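You operate a simulated robot arm through the tools that you are given. There is no shell and no other tool.

You run a simulated two-armed robot. Do the job below in one go: nothing can be reset, and whatever is moved stays where it is left.

Task
Pick up the blue can with one hand, pass it to the other hand and put it on the desk top. Set down upright: blue can.

It is judged by the outcome, as a careful person would: the job done as asked, and still so three seconds after it is handed in. It fails if anything else is knocked over, pushed out of place, dropped, spilled or broken.

Robot
Two 6-joint arms with two-finger parallel grippers on one trunk, on a base that moves. Base frame: it is fixed to the floor where the robot stands at the start and does not move with it; the origin is under the middle of the robot, x ahead of it, y to its left, z up; the surface under the hand at the start is at about z = 725. Lengths are in mm, angles in degrees, forces in N, time in s.
The left shoulder is at the start at [280, 185, 955], the right one opposite. With the tool pointing down near the work surface each hand reaches from about 560 to 940 mm from the robot's upright axis, wherever it stands, measured 20 degrees to its own side. Places, roughly: desk top [2600, 4600, 700]. Payload 1.57 kg a hand.
The tool frame of a hand sits at the grasp point between the pads (the TCP): z along the fingers, y along the line on which they close. The tips reach 30 mm beyond it. Largest opening 80 mm; finger width 17, thickness 12; the body of the gripper, 40 by 82 mm, starts 80 mm behind the TCP.
Orientation is that of the tool frame in the base frame, as a unit quaternion [w, x, y, z]. With the fingers straight down and closing along the base's y, the tool's x points along the base's -x, its y along +y and its z along -z.

Tools
- The arms move only by the tool play_rows. It takes "left_increments", "right_increments" or both (then of equal length, played together; a hand with none holds still); each is a list of rows, each a list of 3 entries, a list of its own where there are three numbers: the turn, a rotation vector about the tool's x, y, z in degrees, then the shift along the tool's x, y, z in mm, then the closure in counts, from 0 (fully open) to 255 (shut). In form: [[[rx, ry, rz], [tx, ty, tz], grip], ...]. A call has 1 to 20 rows; each row shifts and turns the commanded pose from where the row before left it, along the tool's axes as they then stand. Rows are played at 5 a second. More than 50 mm and 8.6 degrees between two rows, or a gripper value outside its range, and nothing of the call is played. Where a pose cannot be reached the arm comes as near as it can. A force on the tool above 40 N (or 10 N above the force at the start of the call, whichever is more), or a blocked arm, ends the call early, and 0.2 s more pass. The fingers move at their own pace (about 153 mm/s each) and stop on an object; they squeeze with about 25 N. The grip force told is the motor's: it shows also when the fingers shut on nothing. Time passes only in rows, and 0.2 s behind the last, so rows that do not move let the fingers close. It gives the time, the measured TCP pose, the force on the tool (base axes), the opening and the grip force at its end, in the units of the frame above (readings bear some noise), with the torque about the TCP (base axes, N m) and any sound that the robot's microphone picked up.
- Cameras (640 x 400 px; columns grow to the right, rows downward): "scene" is now at [245.8, 49.9, 1415.8]; the picture's right is [0.55, -0.83, 0.00], its down [-0.54, -0.36, -0.76] and it looks along [0.64, 0.42, -0.65] (base axes); focal length 278 px, centre (320, 200). "left" rides on the left gripper at [72, 7, -122] in its tool frame; the picture's right is [-0.09, 1.00, 0.00], its down [-0.84, -0.08, -0.54] and it looks along [-0.54, -0.05, 0.84] (tool axes); focal length 238 px, centre (320, 200). "right" rides on the right gripper at [72, -7, -122] in its tool frame; the picture's right is [0.09, 1.00, 0.00], its down [-0.84, 0.08, -0.54] and it looks along [-0.54, 0.05, 0.84] (tool axes); focal length 238 px, centre (320, 200). There is no depth. A picture from a camera that has moved, and an enlarged one, comes with that camera's place and axes in the base frame and with its lens. The place of the scene camera against the robot may be out by one fixed shift of up to 25 mm in any direction.
- grab_frame(camera): a new picture of that camera. It takes no simulated time.
- move_column(by): slides the trunk up (or, below 0, down) by that many mm; the arms and the scene camera ride with it, the base frame stays. It gives what a move gives, with no picture.
- steer(legs): drives the robot by 1 to 6 legs, each [ahead, turn to the left] in mm and degrees, along the robot's own axes; the way and the turn of a leg run together, so that a leg with both is an arc; at most 1500 mm and 180 degrees a leg. The arms and the cameras ride along, it lands a little off, and it stops where it bumps. It gives what a move gives.
- pan_tilt(pan, tilt): turns the head with the scene camera to pan (to the left, within 86 degrees either way) and tilt (down, from -29 to 69), counted from straight ahead of the robot. It gives what a move gives.
- enlarge(camera, box): a new picture of the part [left, top, right, bottom] of that camera's present view, enlarged. It takes no simulated time.
- close_job(): hands the job in; it is judged then, once.

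Nothing tells you exact positions but the pictures and the camera data. Unless the task says otherwise, let go and move clear before handing in.

The tools are called after "Emit:" as a command line: name --argument value ..., lists and objects as JSON in quotes. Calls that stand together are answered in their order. play_rows: Moves the arms, as the interface text tells. Its arguments: {"type":"object","properties":{"left_increments":{"type":"array","items":{"type":"array"}},"right_increments":{"type":"array","items":{"type":"array"}}},"required":[]} The other tools are called the same way: move_column (by) moves the trunk up or down; steer (legs) drives the base; pan_tilt (pan, tilt) turns the head that bears the scene camera; grab_frame (camera) takes a picture; enlarge (camera, box) takes an enlarged picture of a part of a camera's view; close_job () hands the job in.

At the start:

```text
time: 0.0
left_ee_pos: [494.1, 357.8, 1123.5]
left_tool_rot: [0.0, 0.0, 1.0, 0.0]
left_contact_force: [-0.7, -0.1, 0.0]
left_wrist_torque: [0.02, -0.02, 0.02]
left_grip_width: 80.2
left_grip_force: 0.0
right_ee_pos: [608.2, -22.7, 1005.4]
right_tool_rot: [0.001, 0.0, 1.0, 0.001]
right_contact_force: [-0.4, -0.2, 0.1]
right_wrist_torque: [0.02, 0.01, 0.01]
right_grip_width: 80.1
right_grip_force: 0.0
trunk travel left (down, up): [-650.0, 340.0]
robot x, y, heading: [-1.8, -0.1, 0.1]
head pan, tilt (commanded): [33.4, 40.5]
```

scene: 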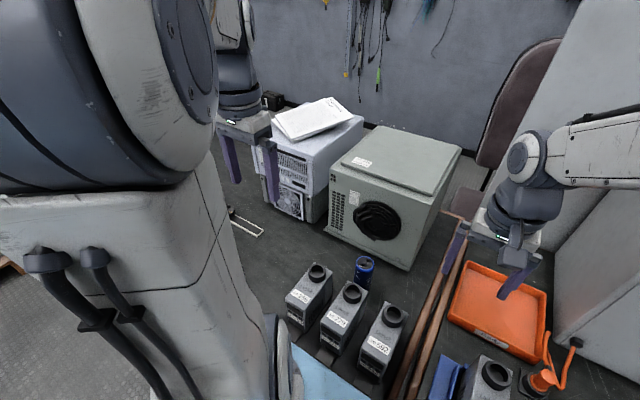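
right: 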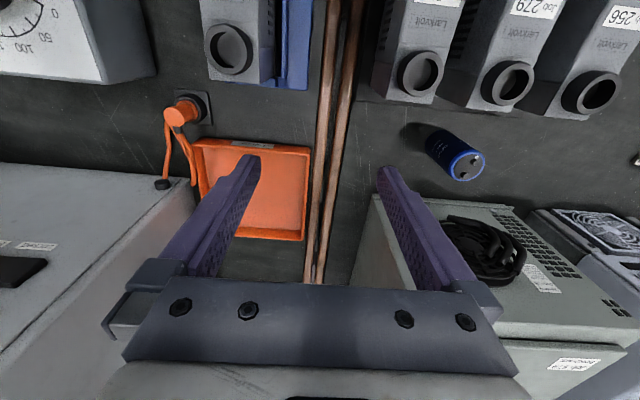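
left: 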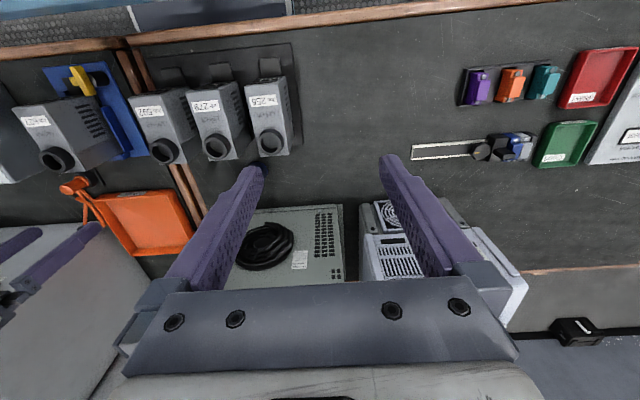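

The blue can stands on the bench behind three small grey boxes, in front of a grey-green cabinet, roughly at (700, 200). I'll look closer before planning.

Emit:
enlarge --camera "scene" --box '[270, 220, 430, 320]'

Emit:
enlarge --camera "right" --box '[360, 60, 560, 220]'

Emit:
enlarge --camera "left" --box '[120, 40, 440, 240]'

```text
4.00 times, centred on (350, 270) of scene
camera zoom: at [245.8, 49.9, 1415.8], right [0.55, -0.83, 0.0], down [-0.54, -0.36, -0.76], along [0.64, 0.42, -0.65], focal length 1114 px, centre (200, -80)
```

zoom: 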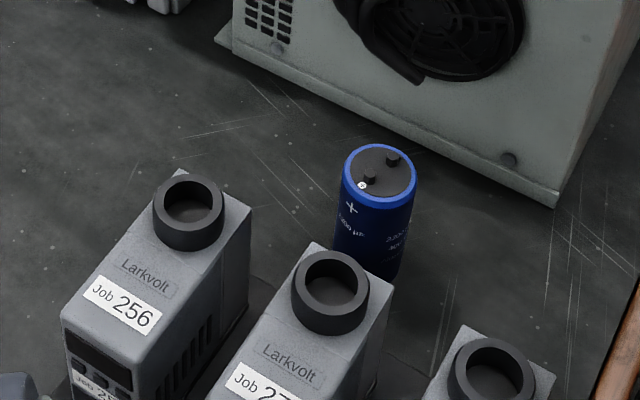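

```text
2.50 times, centred on (460, 140) of right
camera zoom: at [536.4, -29.1, 1127.6], right [-0.09, 1.0, 0.0], down [0.84, 0.08, 0.54], along [0.54, 0.05, -0.84], focal length 596 px, centre (-30, 350)
```

zoom: 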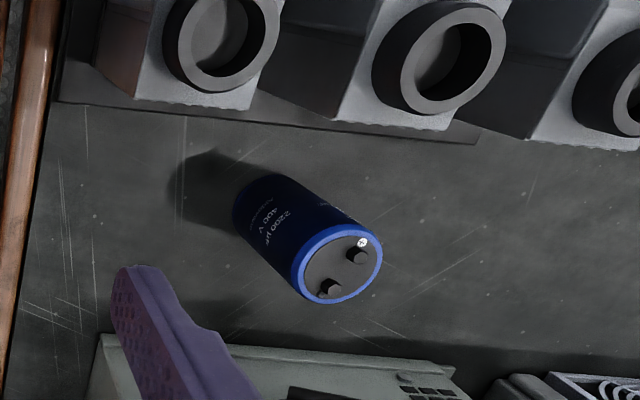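

```text
2.00 times, centred on (280, 140) of left
camera zoom: at [423.0, 364.1, 1247.0], right [0.09, 1.0, 0.0], down [0.84, -0.08, 0.54], along [0.54, -0.05, -0.84], focal length 477 px, centre (400, 320)
```

zoom: 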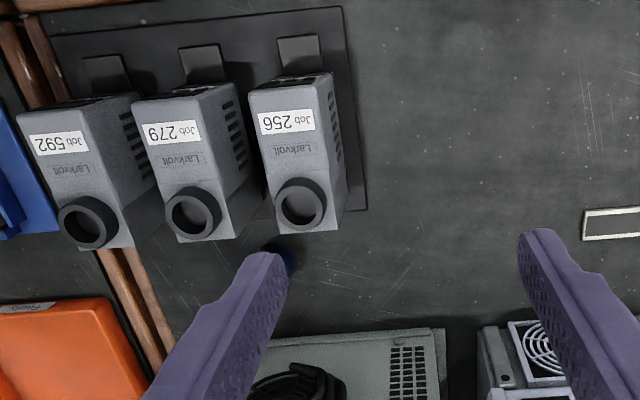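

The can looks about 50 mm wide and 90 mm high, standing at about (660, 195). Next I'll pan the head to see the room and the desk, and the space around the robot, before planning the pick and drive.

Emit:
pan_tilt --pan 60 --tilt 10

Emit:
grab_frame --camera "scene"

Emit:
pan_tilt --pan 86 --tilt 20

Emit:
grab_frame --camera "scene"

Emit:
pan_tilt --pan -80 --tilt 20

Emit:
grab_frame --camera "scene"

Emit:
pan_tilt --pan 10 --tilt 45

Emit:
grab_frame --camera "scene"

```text
time: 0.9
left_ee_pos: [493.9, 358.4, 1123.5]
left_tool_rot: [-0.001, -0.001, 1.0, -0.001]
left_contact_force: [-0.5, 0.8, 0.0]
left_wrist_torque: [0.03, 0.02, -0.03]
left_grip_width: 79.9
left_grip_force: 0.1
right_ee_pos: [607.4, -23.4, 1005.2]
right_tool_rot: [0.0, -0.001, 1.0, -0.001]
right_contact_force: [0.5, 0.2, -0.2]
right_wrist_torque: [0.01, 0.01, -0.01]
right_grip_width: 80.0
right_grip_force: 0.0
trunk travel left (down, up): [-650.0, 340.0]
robot x, y, heading: [0.2, 3.6, 0.0]
head pan, tilt (commanded): [60.0, 10.0]
```

```text
taken
camera scene: at [221.7, 83.8, 1464.1], right [0.87, -0.5, 0.0], down [-0.09, -0.15, -0.98], along [0.49, 0.85, -0.17], focal length 278 px, centre (320, 200)
```

scene: 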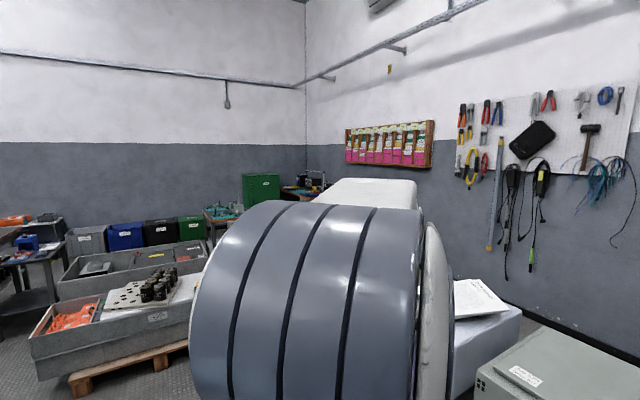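

```text
time: 1.9
left_ee_pos: [493.7, 357.6, 1123.7]
left_tool_rot: [0.0, 0.001, 1.0, 0.0]
left_contact_force: [-1.0, 0.5, 0.4]
left_wrist_torque: [0.01, -0.01, 0.0]
left_grip_width: 80.0
left_grip_force: 0.1
right_ee_pos: [609.1, -23.4, 1004.3]
right_tool_rot: [0.0, 0.0, 1.0, 0.0]
right_contact_force: [-0.1, 0.1, -0.3]
right_wrist_torque: [0.01, 0.0, 0.0]
right_grip_width: 80.1
right_grip_force: 0.0
trunk travel left (down, up): [-650.0, 340.0]
robot x, y, heading: [-0.5, 1.4, -0.1]
head pan, tilt (commanded): [85.9, 20.0]
```

```text
taken
camera scene: at [181.8, 96.2, 1447.9], right [1.0, -0.07, 0.0], down [-0.02, -0.34, -0.94], along [0.07, 0.94, -0.34], focal length 278 px, centre (320, 200)
```

scene: 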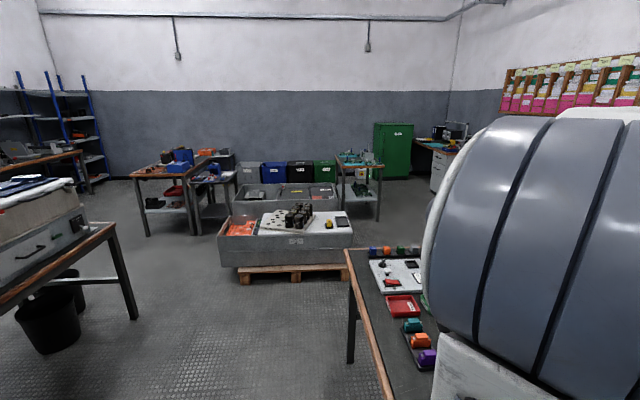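

```text
time: 4.4
left_ee_pos: [492.6, 357.5, 1124.7]
left_tool_rot: [0.0, -0.001, 1.0, 0.0]
left_contact_force: [0.0, 0.4, -0.1]
left_wrist_torque: [0.0, 0.0, 0.0]
left_grip_width: 80.3
left_grip_force: 0.2
right_ee_pos: [608.0, -22.2, 1005.4]
right_tool_rot: [0.0, 0.001, 1.0, 0.0]
right_contact_force: [0.2, 0.4, 0.2]
right_wrist_torque: [0.01, -0.02, -0.01]
right_grip_width: 79.6
right_grip_force: 0.0
trunk travel left (down, up): [-650.0, 340.0]
robot x, y, heading: [-1.6, -3.4, -0.0]
head pan, tilt (commanded): [-80.0, 20.0]
```

```text
taken
camera scene: at [191.3, -88.4, 1447.9], right [-0.98, -0.17, 0.0], down [-0.06, 0.34, -0.94], along [0.16, -0.93, -0.34], focal length 278 px, centre (320, 200)
```

scene: 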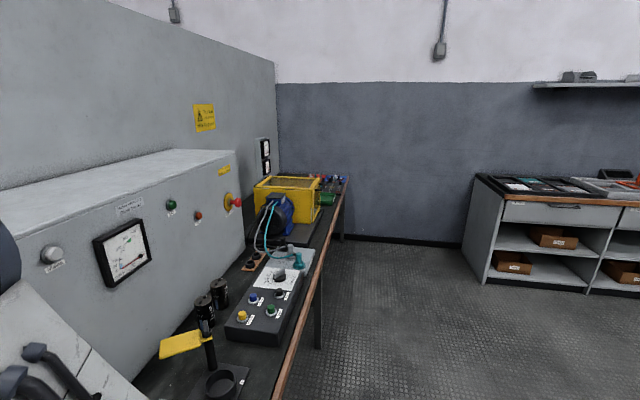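

```text
time: 6.0
left_ee_pos: [493.1, 357.3, 1123.8]
left_tool_rot: [0.001, 0.0, 1.0, 0.0]
left_contact_force: [0.0, -0.3, 0.9]
left_wrist_torque: [-0.03, 0.02, -0.03]
left_grip_width: 80.1
left_grip_force: 0.0
right_ee_pos: [608.4, -21.6, 1006.1]
right_tool_rot: [0.001, -0.001, 1.0, 0.0]
right_contact_force: [-0.3, 0.4, -0.3]
right_wrist_torque: [0.0, -0.01, -0.01]
right_grip_width: 80.2
right_grip_force: 0.0
trunk travel left (down, up): [-650.0, 340.0]
robot x, y, heading: [1.4, -1.8, -0.0]
head pan, tilt (commanded): [10.0, 45.0]
```

```text
taken
camera scene: at [255.2, 17.4, 1409.2], right [0.17, -0.98, 0.0], down [-0.7, -0.12, -0.71], along [0.7, 0.12, -0.71], focal length 278 px, centre (320, 200)
```

scene: 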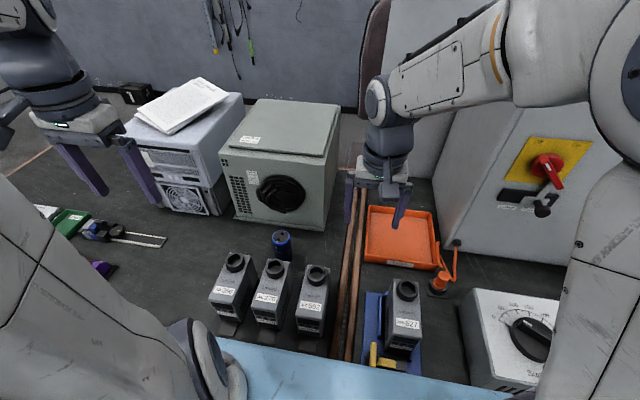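

The desk lies ahead-left beyond a pallet, so I'll carry the can there after picking it. First the left hand (the can is on its side) moves above the can, while the right hand moves aside to the right, so that the left wrist camera can confirm the can's place.

Emit:
play_rows --left_increments '[[[0, 0, 0], [-10, -23, 17], 0], [[0, 0, 0], [-10, -23, 17], 0], [[0, 0, 0], [-10, -23, 17], 0], [[0, 0, 0], [-10, -23, 17], 0], [[0, 0, 0], [-10, -23, 17], 0], [[0, 0, 0], [-10, -24, 18], 0], [[0, 0, 0], [-10, -24, 18], 0]]' --right_increments '[[[0, 0, 0], [3, -20, 0], 0], [[0, 0, 0], [3, -20, 0], 0], [[0, 0, 0], [3, -20, 0], 0], [[0, 0, 0], [3, -20, 0], 0], [[0, 0, 0], [3, -20, 0], 0], [[0, 0, 0], [3, -20, 0], 0], [[0, 0, 0], [3, -20, 0], 0]]'

Emit:
grab_frame --camera "left"

Emit:
grab_frame --camera "scene"

```text
time: 7.6
left_ee_pos: [562.2, 194.8, 1002.2]
left_tool_rot: [0.0, 0.0, 1.0, 0.0]
left_contact_force: [0.3, 0.0, -0.1]
left_wrist_torque: [-0.04, 0.0, -0.01]
left_grip_width: 80.0
left_grip_force: 0.1
right_ee_pos: [588.2, -161.4, 1004.4]
right_tool_rot: [0.0, 0.0, 1.0, 0.001]
right_contact_force: [0.9, 0.3, -0.2]
right_wrist_torque: [0.02, 0.02, -0.02]
right_grip_width: 80.2
right_grip_force: 0.1
trunk travel left (down, up): [-650.0, 340.0]
robot x, y, heading: [0.3, 0.8, -0.2]
head pan, tilt (commanded): [10.0, 45.0]
```

```text
taken
camera left: at [492.1, 200.7, 1125.5], right [0.09, 1.0, 0.0], down [0.84, -0.08, 0.54], along [0.54, -0.05, -0.84], focal length 238 px, centre (320, 200)
```

left: 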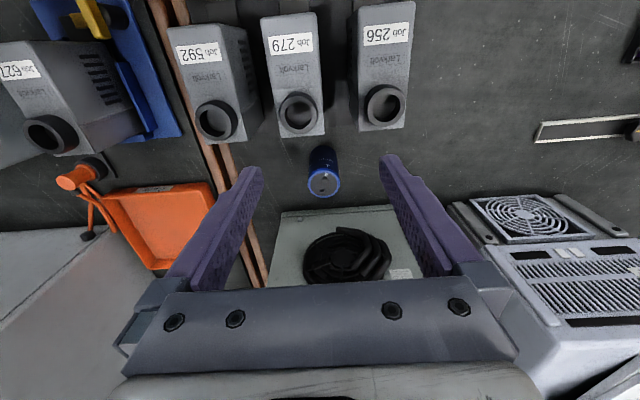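

```text
taken
camera scene: at [255.0, 17.6, 1409.3], right [0.17, -0.98, 0.0], down [-0.7, -0.12, -0.71], along [0.7, 0.12, -0.71], focal length 278 px, centre (320, 200)
```

scene: 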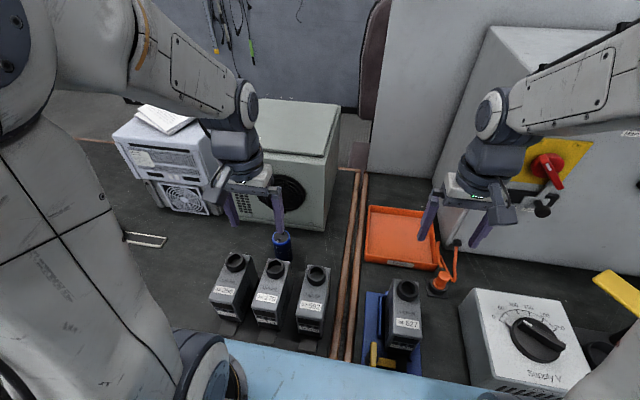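

Emit:
enlarge --camera "left" --box '[260, 80, 400, 220]'

Emit:
enlarge --camera "scene" --box '[200, 160, 360, 260]'

```text
2.86 times, centred on (330, 150) of left
camera zoom: at [492.1, 200.7, 1125.5], right [0.09, 1.0, 0.0], down [0.84, -0.08, 0.54], along [0.54, -0.05, -0.84], focal length 681 px, centre (291, 343)
```

zoom: 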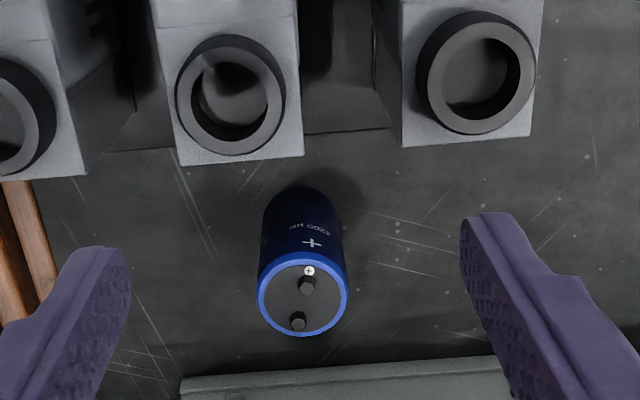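

```text
4.00 times, centred on (280, 210) of scene
camera zoom: at [255.0, 17.6, 1409.3], right [0.17, -0.98, 0.0], down [-0.7, -0.12, -0.71], along [0.7, 0.12, -0.71], focal length 1114 px, centre (480, 160)
```

zoom: 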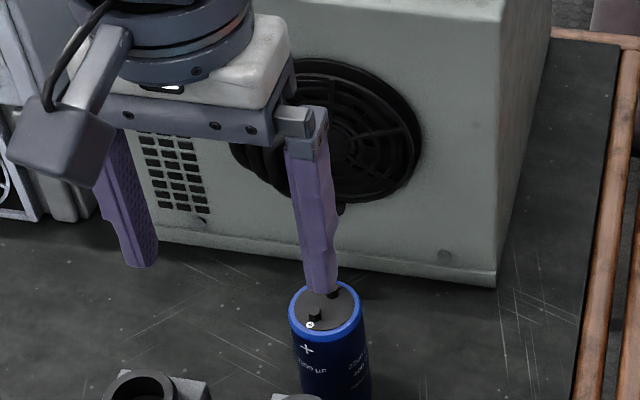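

The two wrist views agree: the can stands at about (660, 192), 47 mm wide, top at about z = 817. I'll move the left hand straight above it and check the alignment.

Emit:
play_rows --left_increments '[[[0, 0, 0], [-20, -0.5, 12], 0], [[0, 0, 0], [-20, -0.5, 12], 0], [[0, 0, 0], [-20, -0.5, 12], 0], [[0, 0, 0], [-20, -0.5, 12], 0], [[0, 0, 0], [-18, -0.5, 12], 0], [[0, 0, 0], [0, 0, 12], 0], [[0, 0, 0], [0, 0, 0], 0]]'

Emit:
grab_frame --camera "left"

Emit:
grab_frame --camera "scene"

Emit:
grab_frame --camera "right"

```text
time: 9.2
left_ee_pos: [662.0, 192.2, 930.0]
left_tool_rot: [-0.001, 0.0, 1.0, 0.0]
left_contact_force: [0.3, 0.7, 0.8]
left_wrist_torque: [0.03, -0.01, -0.03]
left_grip_width: 80.0
left_grip_force: 0.0
right_ee_pos: [587.1, -162.1, 1005.6]
right_tool_rot: [0.0, 0.0, 1.0, -0.001]
right_contact_force: [-0.4, 0.1, 0.0]
right_wrist_torque: [-0.02, 0.0, 0.01]
right_grip_width: 80.1
right_grip_force: 0.0
trunk travel left (down, up): [-650.0, 340.0]
robot x, y, heading: [0.1, -0.4, -0.3]
head pan, tilt (commanded): [10.0, 45.0]
```

```text
taken
camera left: at [590.9, 198.2, 1053.1], right [0.09, 1.0, 0.0], down [0.84, -0.08, 0.54], along [0.54, -0.05, -0.84], focal length 238 px, centre (320, 200)
```

left: 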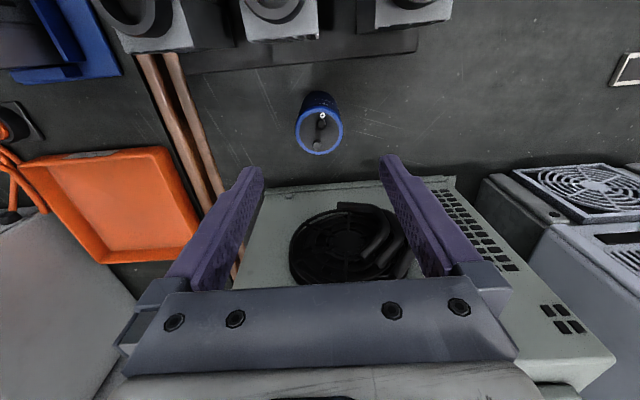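

```text
taken
camera scene: at [255.3, 17.4, 1409.2], right [0.17, -0.98, 0.0], down [-0.7, -0.12, -0.71], along [0.7, 0.12, -0.71], focal length 278 px, centre (320, 200)
```

scene: 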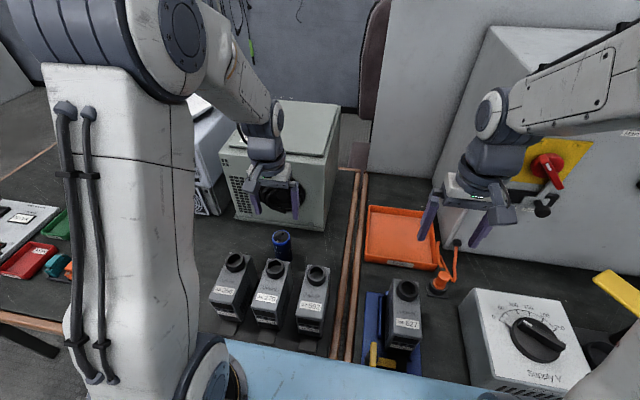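

```text
taken
camera right: at [515.5, -168.5, 1127.7], right [-0.09, 1.0, 0.0], down [0.84, 0.08, 0.54], along [0.54, 0.05, -0.84], focal length 238 px, centre (320, 200)
```

right: 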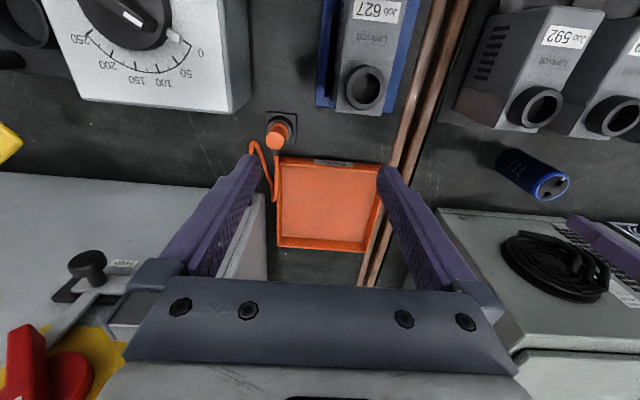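

The hand is centred over the can within a couple of millimetres, and the strip around it is clear. I'll descend to a grasp on its upper half and then close.

Emit:
play_rows --left_increments '[[[0, 0, 0], [0.5, -0.5, 20], 0], [[0, 0, 0], [0.5, -0.3, 20], 0], [[0, 0, 0], [0.5, 0, 20], 0], [[0, 0, 0], [0, 0, 20], 0], [[0, 0, 0], [0, 0, 20], 0], [[0, 0, 0], [0, 0, 20], 0], [[0, 0, 0], [0, 0, 18], 0], [[0, 0, 0], [0, 0, 0], 0]]'

Emit:
enlarge --camera "scene" --box '[200, 160, 360, 260]'

Emit:
grab_frame --camera "left"

Emit:
enlarge --camera "right" --box '[440, 100, 640, 260]'

```text
time: 11.0
left_ee_pos: [660.4, 193.3, 792.3]
left_tool_rot: [0.001, 0.001, 1.0, 0.0]
left_contact_force: [1.7, 1.2, 0.3]
left_wrist_torque: [0.0, 0.05, 0.0]
left_grip_width: 79.9
left_grip_force: 0.1
right_ee_pos: [588.2, -161.7, 1004.2]
right_tool_rot: [0.0, 0.001, 1.0, 0.0]
right_contact_force: [0.2, -0.1, 0.1]
right_wrist_torque: [0.02, 0.0, 0.03]
right_grip_width: 79.8
right_grip_force: 0.0
trunk travel left (down, up): [-650.0, 340.0]
robot x, y, heading: [0.2, 3.0, -0.1]
head pan, tilt (commanded): [10.0, 45.0]
```

```text
4.00 times, centred on (280, 210) of scene
camera zoom: at [255.3, 17.4, 1409.2], right [0.17, -0.98, 0.0], down [-0.7, -0.12, -0.71], along [0.7, 0.12, -0.71], focal length 1114 px, centre (480, 160)
```

zoom: 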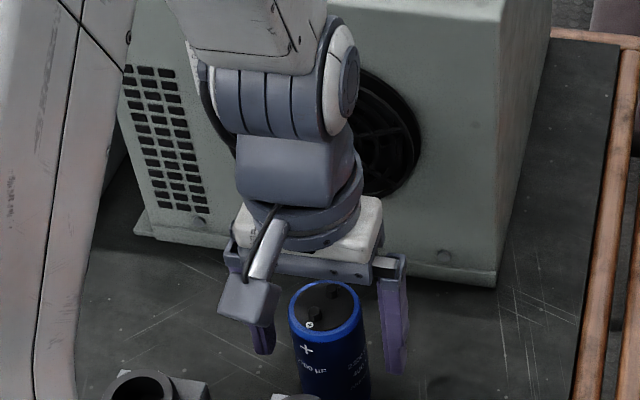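

```text
taken
camera left: at [590.0, 198.1, 915.6], right [0.09, 1.0, 0.0], down [0.84, -0.08, 0.54], along [0.54, -0.05, -0.84], focal length 238 px, centre (320, 200)
```

left: 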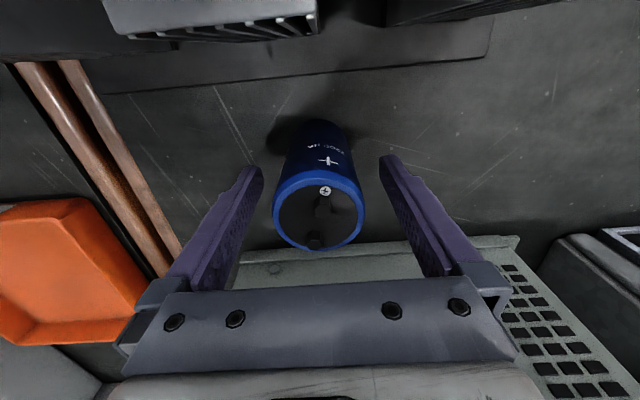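

```text
2.50 times, centred on (540, 180) of right
camera zoom: at [515.6, -168.5, 1127.7], right [-0.09, 1.0, 0.0], down [0.84, 0.08, 0.54], along [0.54, 0.05, -0.84], focal length 596 px, centre (-230, 250)
```

zoom: 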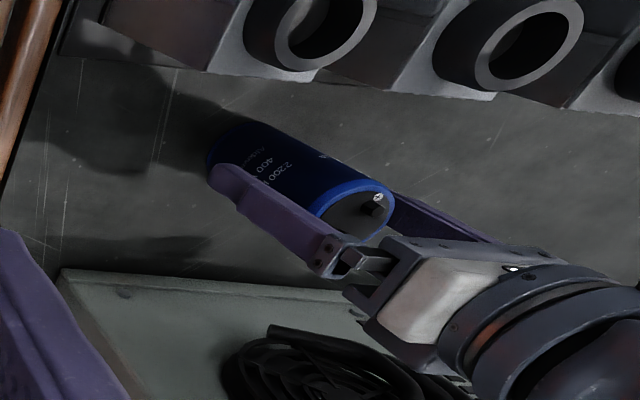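

The can sits between the fingers, with clearance on both sides. Closing the left gripper now.

Emit:
play_rows --left_increments '[[[0, 0, 0], [0, 0, 0], 80], [[0, 0, 0], [0, 0, 0], 140], [[0, 0, 0], [0, 0, 0], 255], [[0, 0, 0], [0, 0, 0], 255], [[0, 0, 0], [0, 0, 0], 255]]'

Emit:
grab_frame --camera "left"

```text
time: 12.2
left_ee_pos: [659.1, 192.6, 792.4]
left_tool_rot: [0.0, 0.0, 1.0, -0.001]
left_contact_force: [-0.3, -1.3, -0.8]
left_wrist_torque: [-0.14, -0.01, -0.02]
left_grip_width: 47.5
left_grip_force: 25.2
right_ee_pos: [588.2, -162.5, 1005.5]
right_tool_rot: [0.0, 0.001, 1.0, 0.0]
right_contact_force: [0.4, 0.1, 0.3]
right_wrist_torque: [0.01, -0.01, 0.01]
right_grip_width: 80.3
right_grip_force: 0.0
trunk travel left (down, up): [-650.0, 340.0]
robot x, y, heading: [2.3, 0.2, 0.1]
head pan, tilt (commanded): [10.0, 45.0]
```

```text
taken
camera left: at [589.9, 198.1, 915.9], right [0.09, 1.0, 0.0], down [0.84, -0.08, 0.54], along [0.54, -0.05, -0.84], focal length 238 px, centre (320, 200)
```

left: 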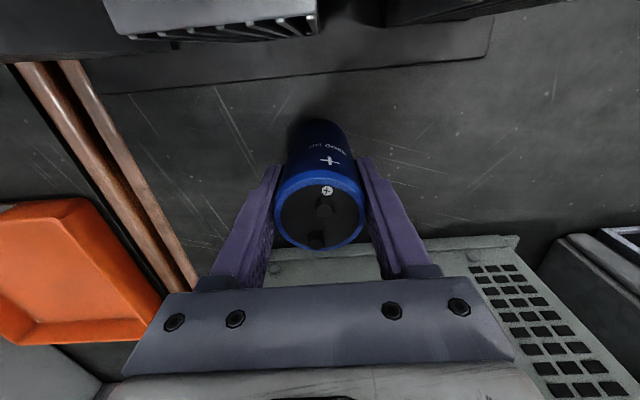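

The grip holds at 47.5 mm with 25 N. I'll lift slowly, straight up.

Emit:
play_rows --left_increments '[[[0, 0, 0], [0, 0, -8], 255], [[0, 0, 0], [0, 0, -12], 255], [[0, 0, 0], [0, 0, -20], 255], [[0, 0, 0], [0, 0, -20], 255], [[0, 0, 0], [0, 0, -20], 255], [[0, 0, 0], [0, 0, -20], 255], [[0, 0, 0], [0, 0, -20], 255], [[0, 0, 0], [0, 0, -20], 255], [[0, 0, 0], [0, 0, -20], 255], [[0, 0, 0], [0, 0, -20], 255], [[0, 0, 0], [0, 0, -20], 255]]'

Emit:
grab_frame --camera "left"

Emit:
grab_frame --camera "scene"

```text
time: 14.6
left_ee_pos: [660.3, 188.3, 992.8]
left_tool_rot: [0.0, 0.0, 1.0, 0.0]
left_contact_force: [-0.8, -0.5, -3.1]
left_wrist_torque: [-0.03, 0.04, -0.01]
left_grip_width: 47.3
left_grip_force: 25.1
right_ee_pos: [587.3, -162.5, 1004.5]
right_tool_rot: [-0.001, 0.0, 1.0, 0.0]
right_contact_force: [0.3, -0.4, -0.8]
right_wrist_torque: [-0.02, 0.0, 0.0]
right_grip_width: 80.2
right_grip_force: 0.0
trunk travel left (down, up): [-650.0, 340.0]
robot x, y, heading: [-3.2, -0.4, 0.1]
head pan, tilt (commanded): [10.0, 45.0]
```

```text
taken
camera left: at [589.7, 195.7, 1116.0], right [0.09, 1.0, 0.0], down [0.84, -0.08, 0.54], along [0.54, -0.05, -0.84], focal length 238 px, centre (320, 200)
```

left: 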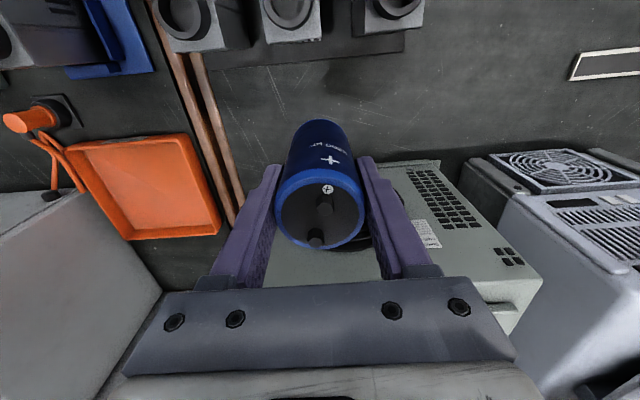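

```text
taken
camera scene: at [255.4, 17.5, 1409.2], right [0.17, -0.98, 0.0], down [-0.7, -0.12, -0.71], along [0.7, 0.12, -0.71], focal length 278 px, centre (320, 200)
```

scene: 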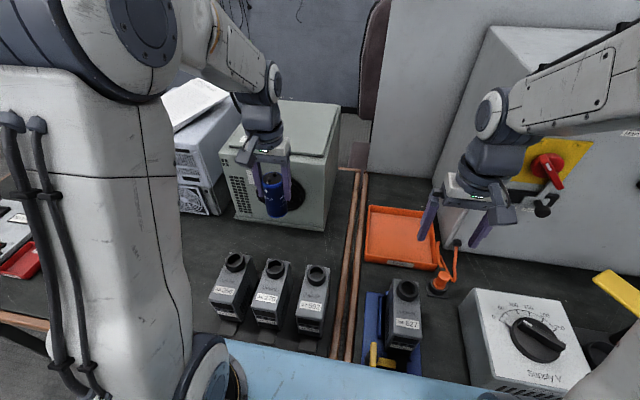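

The can is lifted and steady. I'll back away from the bench a bit, straight, and then look around to map the way to the desk.

Emit:
steer --legs '[[-350, 0]]'

Emit:
pan_tilt --pan 50 --tilt 20

Emit:
grab_frame --camera "scene"

Emit:
pan_tilt --pan 86 --tilt 30

Emit:
grab_frame --camera "scene"

```text
time: 16.9
left_ee_pos: [314.1, 189.0, 993.0]
left_tool_rot: [0.0, 0.001, 1.0, 0.0]
left_contact_force: [0.6, 0.0, -1.1]
left_wrist_torque: [0.02, 0.03, 0.0]
left_grip_width: 47.3
left_grip_force: 25.2
right_ee_pos: [241.8, -163.4, 1005.0]
right_tool_rot: [0.0, 0.001, 1.0, 0.0]
right_contact_force: [0.0, -0.3, -0.4]
right_wrist_torque: [-0.01, 0.02, -0.01]
right_grip_width: 79.9
right_grip_force: 0.1
trunk travel left (down, up): [-650.0, 340.0]
robot x, y, heading: [-349.3, -0.3, -0.3]
head pan, tilt (commanded): [10.0, 45.0]
```

```text
time: 17.9
left_ee_pos: [314.2, 187.6, 993.4]
left_tool_rot: [0.0, 0.002, 1.0, 0.0]
left_contact_force: [-0.3, 0.4, -2.8]
left_wrist_torque: [0.0, 0.01, -0.01]
left_grip_width: 47.4
left_grip_force: 25.0
right_ee_pos: [239.7, -162.4, 1004.7]
right_tool_rot: [0.0, 0.0, 1.0, 0.0]
right_contact_force: [-0.6, -0.1, -0.3]
right_wrist_torque: [0.03, 0.0, -0.01]
right_grip_width: 79.7
right_grip_force: 0.0
trunk travel left (down, up): [-650.0, 340.0]
robot x, y, heading: [-346.3, -1.3, -0.1]
head pan, tilt (commanded): [50.0, 20.0]
```

```text
taken
camera scene: at [-110.9, 74.5, 1447.8], right [0.76, -0.64, 0.0], down [-0.22, -0.26, -0.94], along [0.61, 0.72, -0.34], focal length 278 px, centre (320, 200)
```

scene: 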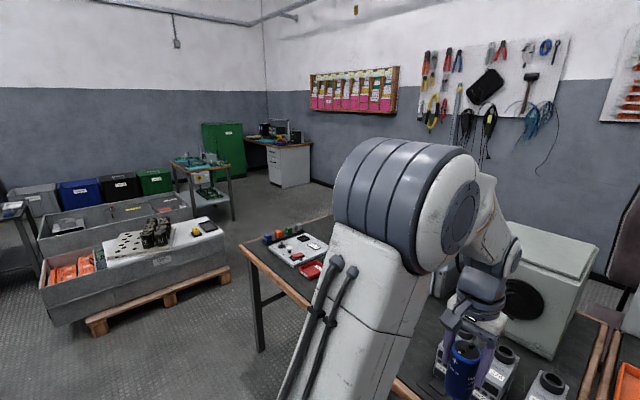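

```text
time: 19.0
left_ee_pos: [314.1, 188.6, 992.4]
left_tool_rot: [0.001, 0.001, 1.0, 0.0]
left_contact_force: [-0.2, 0.3, -3.1]
left_wrist_torque: [0.0, -0.01, -0.02]
left_grip_width: 47.4
left_grip_force: 25.2
right_ee_pos: [240.9, -163.0, 1004.8]
right_tool_rot: [0.0, 0.001, 1.0, 0.0]
right_contact_force: [-0.2, -0.1, 0.1]
right_wrist_torque: [-0.04, 0.01, -0.01]
right_grip_width: 79.9
right_grip_force: 0.0
trunk travel left (down, up): [-650.0, 340.0]
robot x, y, heading: [-345.7, -4.2, 0.0]
head pan, tilt (commanded): [85.9, 30.0]
```

```text
taken
camera scene: at [-164.3, 93.6, 1431.8], right [1.0, -0.07, 0.0], down [-0.04, -0.5, -0.87], along [0.06, 0.86, -0.5], focal length 278 px, centre (320, 200)
```

scene: 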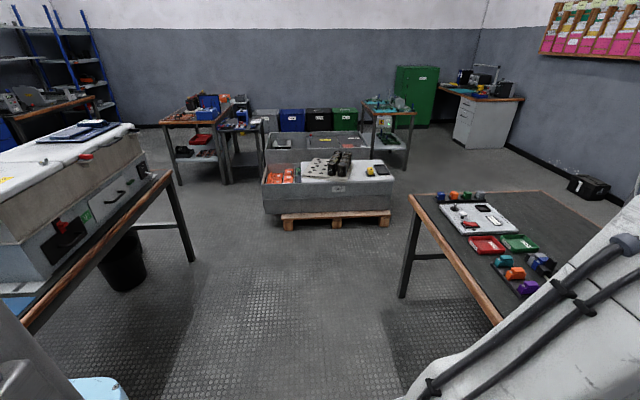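

I can now see the way: past the left end of the bench, between it and the pallet, to the desk with white drawers in the far corner. I need to know how wide the robot's base is and what's near it, so I'll look down to the sides.

Emit:
pan_tilt --pan 80 --tilt 69

Emit:
grab_frame --camera "scene"

Emit:
pan_tilt --pan 0 --tilt 69

Emit:
grab_frame --camera "scene"

Emit:
pan_tilt --pan -86 --tilt 50

Emit:
grab_frame --camera "scene"

```text
time: 20.0
left_ee_pos: [313.8, 189.3, 992.7]
left_tool_rot: [0.0, 0.001, 1.0, 0.0]
left_contact_force: [0.0, -0.4, -3.5]
left_wrist_torque: [0.02, -0.02, 0.01]
left_grip_width: 47.4
left_grip_force: 25.0
right_ee_pos: [239.5, -163.0, 1004.7]
right_tool_rot: [0.0, 0.001, 1.0, -0.001]
right_contact_force: [-0.7, 0.2, 0.6]
right_wrist_torque: [-0.01, 0.0, -0.01]
right_grip_width: 79.9
right_grip_force: 0.1
trunk travel left (down, up): [-650.0, 340.0]
robot x, y, heading: [-346.4, 2.6, -0.2]
head pan, tilt (commanded): [80.0, 68.8]
```

```text
taken
camera scene: at [-161.2, 58.5, 1380.4], right [0.98, -0.18, 0.0], down [-0.16, -0.92, -0.36], along [0.06, 0.36, -0.93], focal length 278 px, centre (320, 200)
```

scene: 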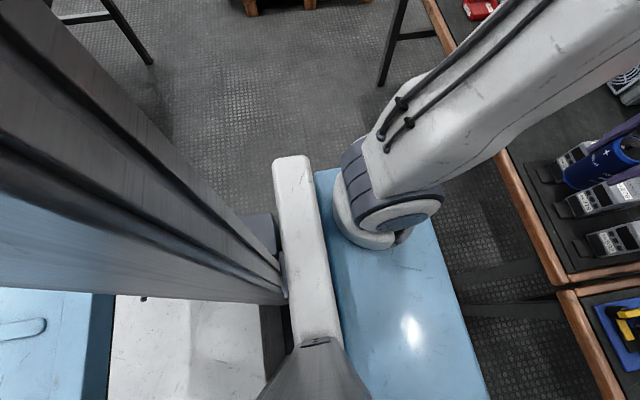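

```text
time: 21.6
left_ee_pos: [313.7, 187.6, 993.3]
left_tool_rot: [0.001, 0.001, 1.0, 0.0]
left_contact_force: [0.1, -0.6, -1.9]
left_wrist_torque: [0.0, 0.04, -0.01]
left_grip_width: 47.3
left_grip_force: 24.5
right_ee_pos: [240.5, -163.5, 1004.6]
right_tool_rot: [0.0, 0.001, 1.0, 0.0]
right_contact_force: [0.4, 0.4, 0.2]
right_wrist_torque: [0.03, -0.01, 0.01]
right_grip_width: 80.3
right_grip_force: 0.2
trunk travel left (down, up): [-650.0, 340.0]
robot x, y, heading: [-346.9, -2.3, -0.2]
head pan, tilt (commanded): [0.0, 68.8]
```

```text
taken
camera scene: at [-115.1, 3.3, 1380.3], right [0.0, -1.0, 0.0], down [-0.93, 0.0, -0.36], along [0.36, 0.0, -0.93], focal length 278 px, centre (320, 200)
```

scene: 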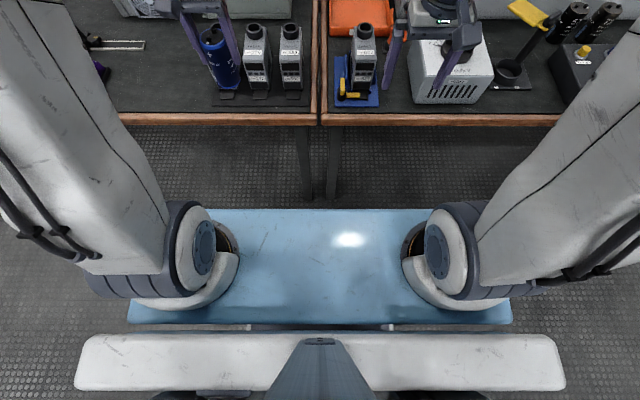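

```text
time: 23.1
left_ee_pos: [313.8, 188.2, 993.1]
left_tool_rot: [0.0, 0.001, 1.0, 0.0]
left_contact_force: [-0.4, 0.3, -2.4]
left_wrist_torque: [-0.03, 0.02, 0.02]
left_grip_width: 47.4
left_grip_force: 25.1
right_ee_pos: [241.2, -164.1, 1004.9]
right_tool_rot: [0.0, 0.001, 1.0, 0.0]
right_contact_force: [0.1, 0.7, 0.8]
right_wrist_torque: [0.03, 0.02, 0.01]
right_grip_width: 79.9
right_grip_force: 0.0
trunk travel left (down, up): [-650.0, 340.0]
robot x, y, heading: [-343.2, -1.3, -0.3]
head pan, tilt (commanded): [-85.9, 50.0]
```

```text
taken
camera scene: at [-165.6, -73.4, 1402.3], right [-1.0, -0.07, 0.0], down [-0.05, 0.76, -0.64], along [0.04, -0.64, -0.77], focal length 278 px, centre (320, 200)
```

scene: 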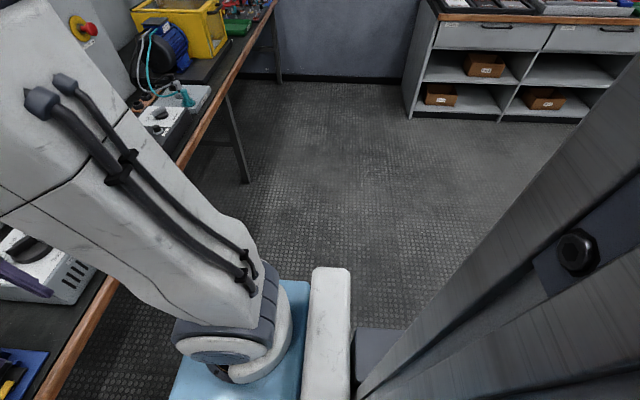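

The path is clear enough, but the driving comes later. The can is safely over open floor now, so I'll do the hand-over here: first I turn the right hand so that it can come in from the right, pointing left and down, with its fingers at the can's front and back.

Emit:
play_rows --right_increments '[[[0, 0, -7.5], [0, 0, 0], 0], [[0, 0, -7.5], [0, 0, 0], 0], [[0, 0, -7.5], [0, 0, 0], 0], [[0, 0, -7.5], [0, 0, 0], 0], [[0, 0, -7.5], [0, 0, 0], 0], [[0, 0, -7.5], [0, 0, 0], 0], [[0, 0, -7.5], [0, 0, 0], 0], [[0, 0, -7.5], [0, 0, 0], 0], [[0, 0, -7.5], [0, 0, 0], 0], [[0, 0, -7.5], [0, 0, 0], 0], [[0, 0, -7.5], [0, 0, 0], 0], [[0, 0, -7.5], [0, 0, 0], 0], [[0, 0, 0], [0, 0, 0], 0]]'

Emit:
grab_frame --camera "right"

Emit:
pan_tilt --pan -5 --tilt 40

Emit:
grab_frame --camera "scene"

```text
time: 25.9
left_ee_pos: [314.7, 189.6, 993.1]
left_tool_rot: [0.0, 0.0, 1.0, 0.0]
left_contact_force: [-0.7, -0.5, -2.6]
left_wrist_torque: [-0.02, 0.02, 0.01]
left_grip_width: 47.0
left_grip_force: 24.9
right_ee_pos: [240.2, -162.7, 1005.2]
right_tool_rot: [0.0, -0.707, 0.707, 0.0]
right_contact_force: [0.0, 0.0, -0.3]
right_wrist_torque: [0.01, -0.02, 0.01]
right_grip_width: 80.4
right_grip_force: 0.1
trunk travel left (down, up): [-650.0, 340.0]
robot x, y, heading: [-346.2, 0.7, -0.3]
head pan, tilt (commanded): [-85.9, 50.0]
```

```text
taken
camera right: at [247.6, -234.4, 1128.2], right [-1.0, -0.09, 0.0], down [-0.08, 0.84, 0.54], along [-0.05, 0.54, -0.84], focal length 238 px, centre (320, 200)
```

right: 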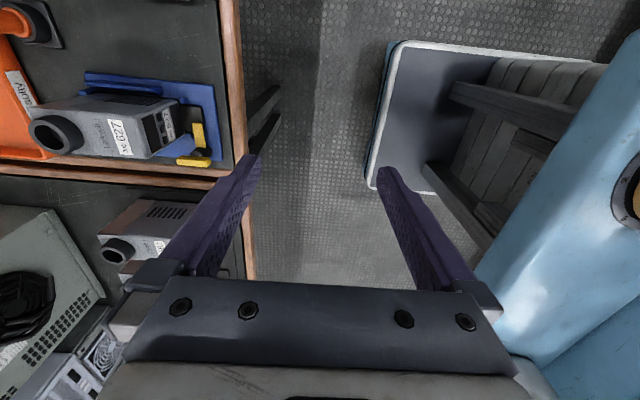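

```text
time: 27.5
left_ee_pos: [314.6, 188.6, 991.8]
left_tool_rot: [0.0, 0.001, 1.0, 0.0]
left_contact_force: [0.2, 0.5, -3.3]
left_wrist_torque: [0.01, 0.0, 0.01]
left_grip_width: 47.4
left_grip_force: 25.2
right_ee_pos: [240.7, -162.5, 1005.9]
right_tool_rot: [0.0, -0.706, 0.708, 0.0]
right_contact_force: [-0.5, 0.5, 0.5]
right_wrist_torque: [-0.02, 0.01, 0.04]
right_grip_width: 80.0
right_grip_force: 0.1
trunk travel left (down, up): [-650.0, 340.0]
robot x, y, heading: [-344.1, 1.1, -0.2]
head pan, tilt (commanded): [-5.0, 40.0]
```

```text
taken
camera scene: at [-86.3, -4.2, 1416.5], right [-0.09, -1.0, 0.0], down [-0.64, 0.06, -0.77], along [0.76, -0.07, -0.64], focal length 278 px, centre (320, 200)
```

scene: 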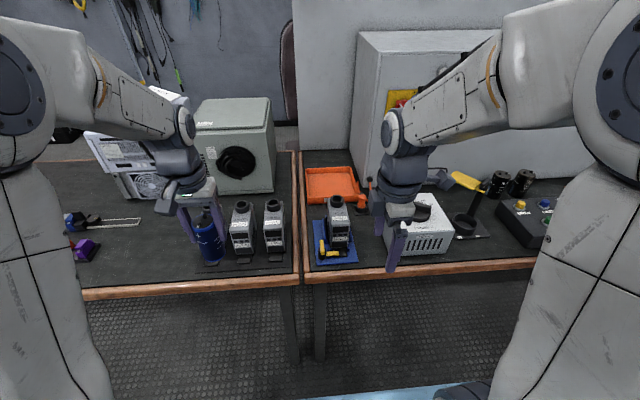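

The right wrist view also shows the robot's base: it is narrow, about ±210 mm wide and reaching 410 mm forward, so the gap by the pallet is fine. Now I tilt the right hand to point left and down, and bring the left hand with the can toward the middle.

Emit:
play_rows --right_increments '[[[0, -6.875, 0], [0, 0, 0], 0], [[0, -6.875, 0], [0, 0, 0], 0], [[0, -6.875, 0], [0, 0, 0], 0], [[0, -6.875, 0], [0, 0, 0], 0], [[0, -6.875, 0], [0, 0, 0], 0], [[0, -6.875, 0], [0, 0, 0], 0], [[0, -6.875, 0], [0, 0, 0], 0], [[0, -6.875, 0], [0, 0, 0], 0], [[0, 0, 0], [0, 0, 0], 0]]'

Emit:
grab_frame --camera "right"

Emit:
grab_frame --camera "scene"

```text
time: 29.5
left_ee_pos: [314.6, 189.4, 993.1]
left_tool_rot: [0.001, 0.002, 1.0, -0.001]
left_contact_force: [0.4, 0.1, -2.3]
left_wrist_torque: [0.01, 0.02, -0.02]
left_grip_width: 47.3
left_grip_force: 25.1
right_ee_pos: [242.0, -162.6, 1003.9]
right_tool_rot: [0.328, -0.626, 0.628, 0.326]
right_contact_force: [0.0, 0.2, 0.0]
right_wrist_torque: [-0.02, 0.0, 0.03]
right_grip_width: 80.0
right_grip_force: 0.1
trunk travel left (down, up): [-650.0, 340.0]
robot x, y, heading: [-346.4, 4.0, -0.1]
head pan, tilt (commanded): [-5.0, 40.0]
```

```text
taken
camera right: at [247.7, -303.5, 1016.5], right [-1.0, -0.05, -0.08], down [-0.08, 0.03, 1.0], along [-0.05, 1.0, -0.04], focal length 238 px, centre (320, 200)
```

right: 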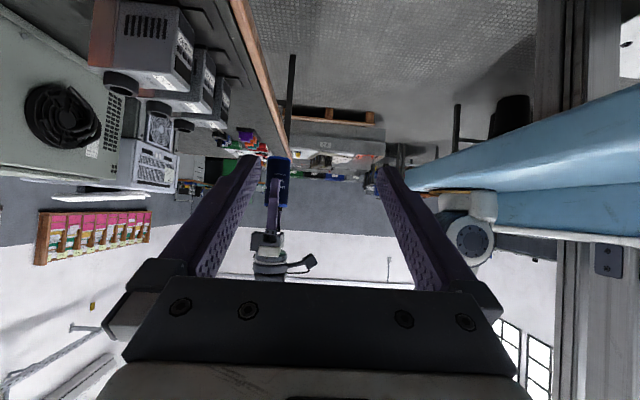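

```text
taken
camera scene: at [-86.2, -4.3, 1416.4], right [-0.09, -1.0, 0.0], down [-0.64, 0.06, -0.77], along [0.76, -0.07, -0.64], focal length 278 px, centre (320, 200)
```

scene: 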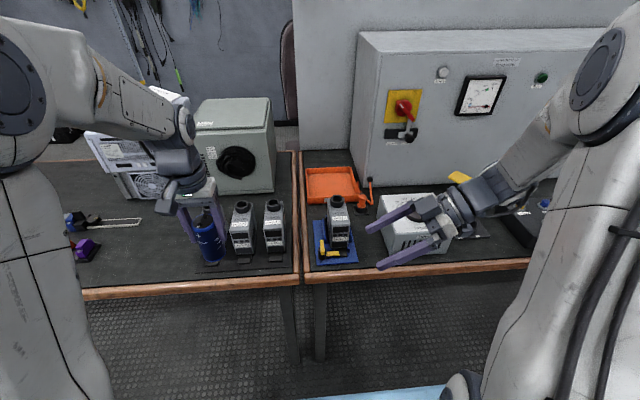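

The right hand is now tilted 55° and sees the can. I'll bring the left hand with the can to the middle and shift the right hand sideways into line with it, still well back.

Emit:
play_rows --left_increments '[[[0, 0, 0], [5, -15, -2.5], 255], [[0, 0, 0], [5, -20, -2.5], 255], [[0, 0, 0], [5, -20, -2.5], 255], [[0, 0, 0], [5, -20, -2.5], 255], [[0, 0, 0], [5, -20, -2.5], 255], [[0, 0, 0], [5, -20, -2.5], 255], [[0, 0, 0], [5, -15, -2.5], 255], [[0, 0, 0], [0, -10, 0], 255], [[0, 0, 0], [0, 0, 0], 255]]'

Emit:
play_rows --right_increments '[[[0, 0, 0], [-18, -6, 0], 0], [[0, 0, 0], [-18, -6, 0], 0], [[0, 0, 0], [-18, -6, 0], 0], [[0, 0, 0], [-18, -6, 0], 0], [[0, 0, 0], [-18, -6, 0], 0], [[0, 0, 0], [-18, -7, 0], 0], [[0, 0, 0], [0, 0, 0], 0]]'

Emit:
grab_frame --camera "right"

Emit:
grab_frame --camera "scene"

```text
time: 31.5
left_ee_pos: [278.9, 48.6, 1010.9]
left_tool_rot: [0.001, 0.001, 1.0, 0.0]
left_contact_force: [0.2, -0.7, -2.4]
left_wrist_torque: [0.0, -0.02, 0.02]
left_grip_width: 47.5
left_grip_force: 24.9
right_ee_pos: [241.0, -163.1, 1005.2]
right_tool_rot: [0.327, -0.626, 0.628, 0.326]
right_contact_force: [-0.4, -0.1, 0.6]
right_wrist_torque: [0.03, 0.02, 0.02]
right_grip_width: 80.1
right_grip_force: 0.0
trunk travel left (down, up): [-650.0, 340.0]
robot x, y, heading: [-343.4, 0.4, -0.0]
head pan, tilt (commanded): [-5.0, 40.0]
```

```text
time: 33.1
left_ee_pos: [279.4, 48.8, 1010.1]
left_tool_rot: [0.0, 0.001, 1.0, -0.001]
left_contact_force: [0.3, -0.9, -2.7]
left_wrist_torque: [0.01, 0.04, 0.0]
left_grip_width: 47.4
left_grip_force: 24.9
right_ee_pos: [278.4, -101.0, 1094.6]
right_tool_rot: [0.327, -0.627, 0.627, 0.327]
right_contact_force: [-0.2, 0.3, 0.4]
right_wrist_torque: [0.02, 0.02, -0.01]
right_grip_width: 79.9
right_grip_force: 0.0
trunk travel left (down, up): [-650.0, 340.0]
robot x, y, heading: [-348.6, -1.0, 0.1]
head pan, tilt (commanded): [-5.0, 40.0]
```

```text
taken
camera right: at [285.1, -242.0, 1106.2], right [-1.0, -0.05, -0.08], down [-0.08, 0.04, 1.0], along [-0.05, 1.0, -0.04], focal length 238 px, centre (320, 200)
```

right: 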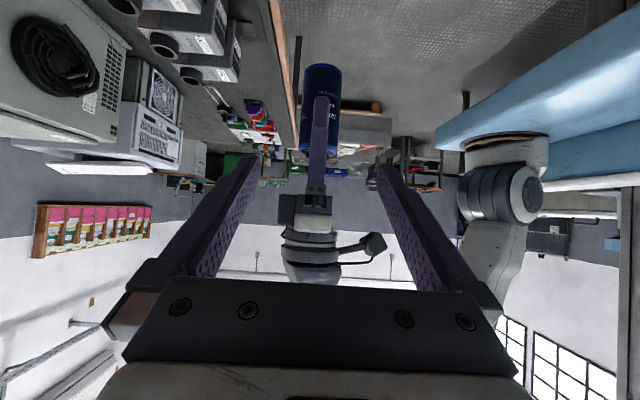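

```text
taken
camera scene: at [-86.3, -4.2, 1416.5], right [-0.09, -1.0, 0.0], down [-0.64, 0.06, -0.77], along [0.76, -0.07, -0.64], focal length 278 px, centre (320, 200)
```

scene: 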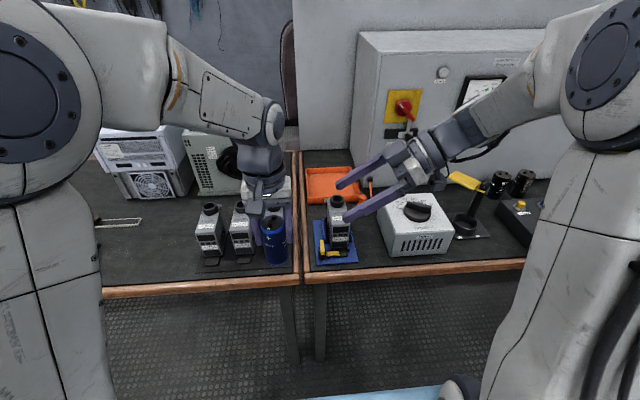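

Emit:
enlarge --camera "right" --box '[240, 40, 400, 200]'

Emit:
enlarge --camera "scene" --box '[200, 110, 440, 290]'

```text
2.50 times, centred on (320, 120) of right
camera zoom: at [285.1, -242.0, 1106.2], right [-1.0, -0.05, -0.08], down [-0.08, 0.04, 1.0], along [-0.05, 1.0, -0.04], focal length 596 px, centre (320, 400)
```

zoom: 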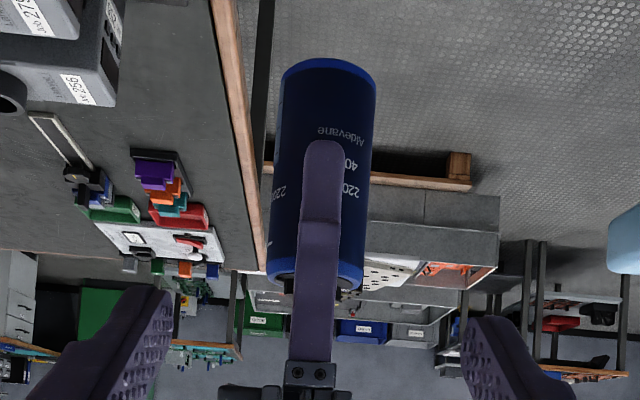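

```text
2.22 times, centred on (320, 200) of scene
camera zoom: at [-86.3, -4.2, 1416.5], right [-0.09, -1.0, 0.0], down [-0.64, 0.06, -0.77], along [0.76, -0.07, -0.64], focal length 619 px, centre (320, 200)
```

zoom: 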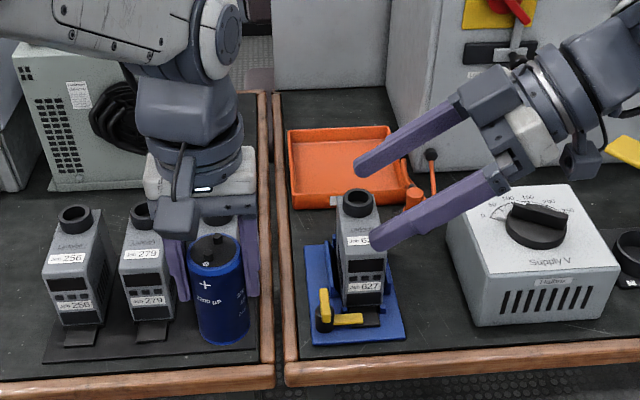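

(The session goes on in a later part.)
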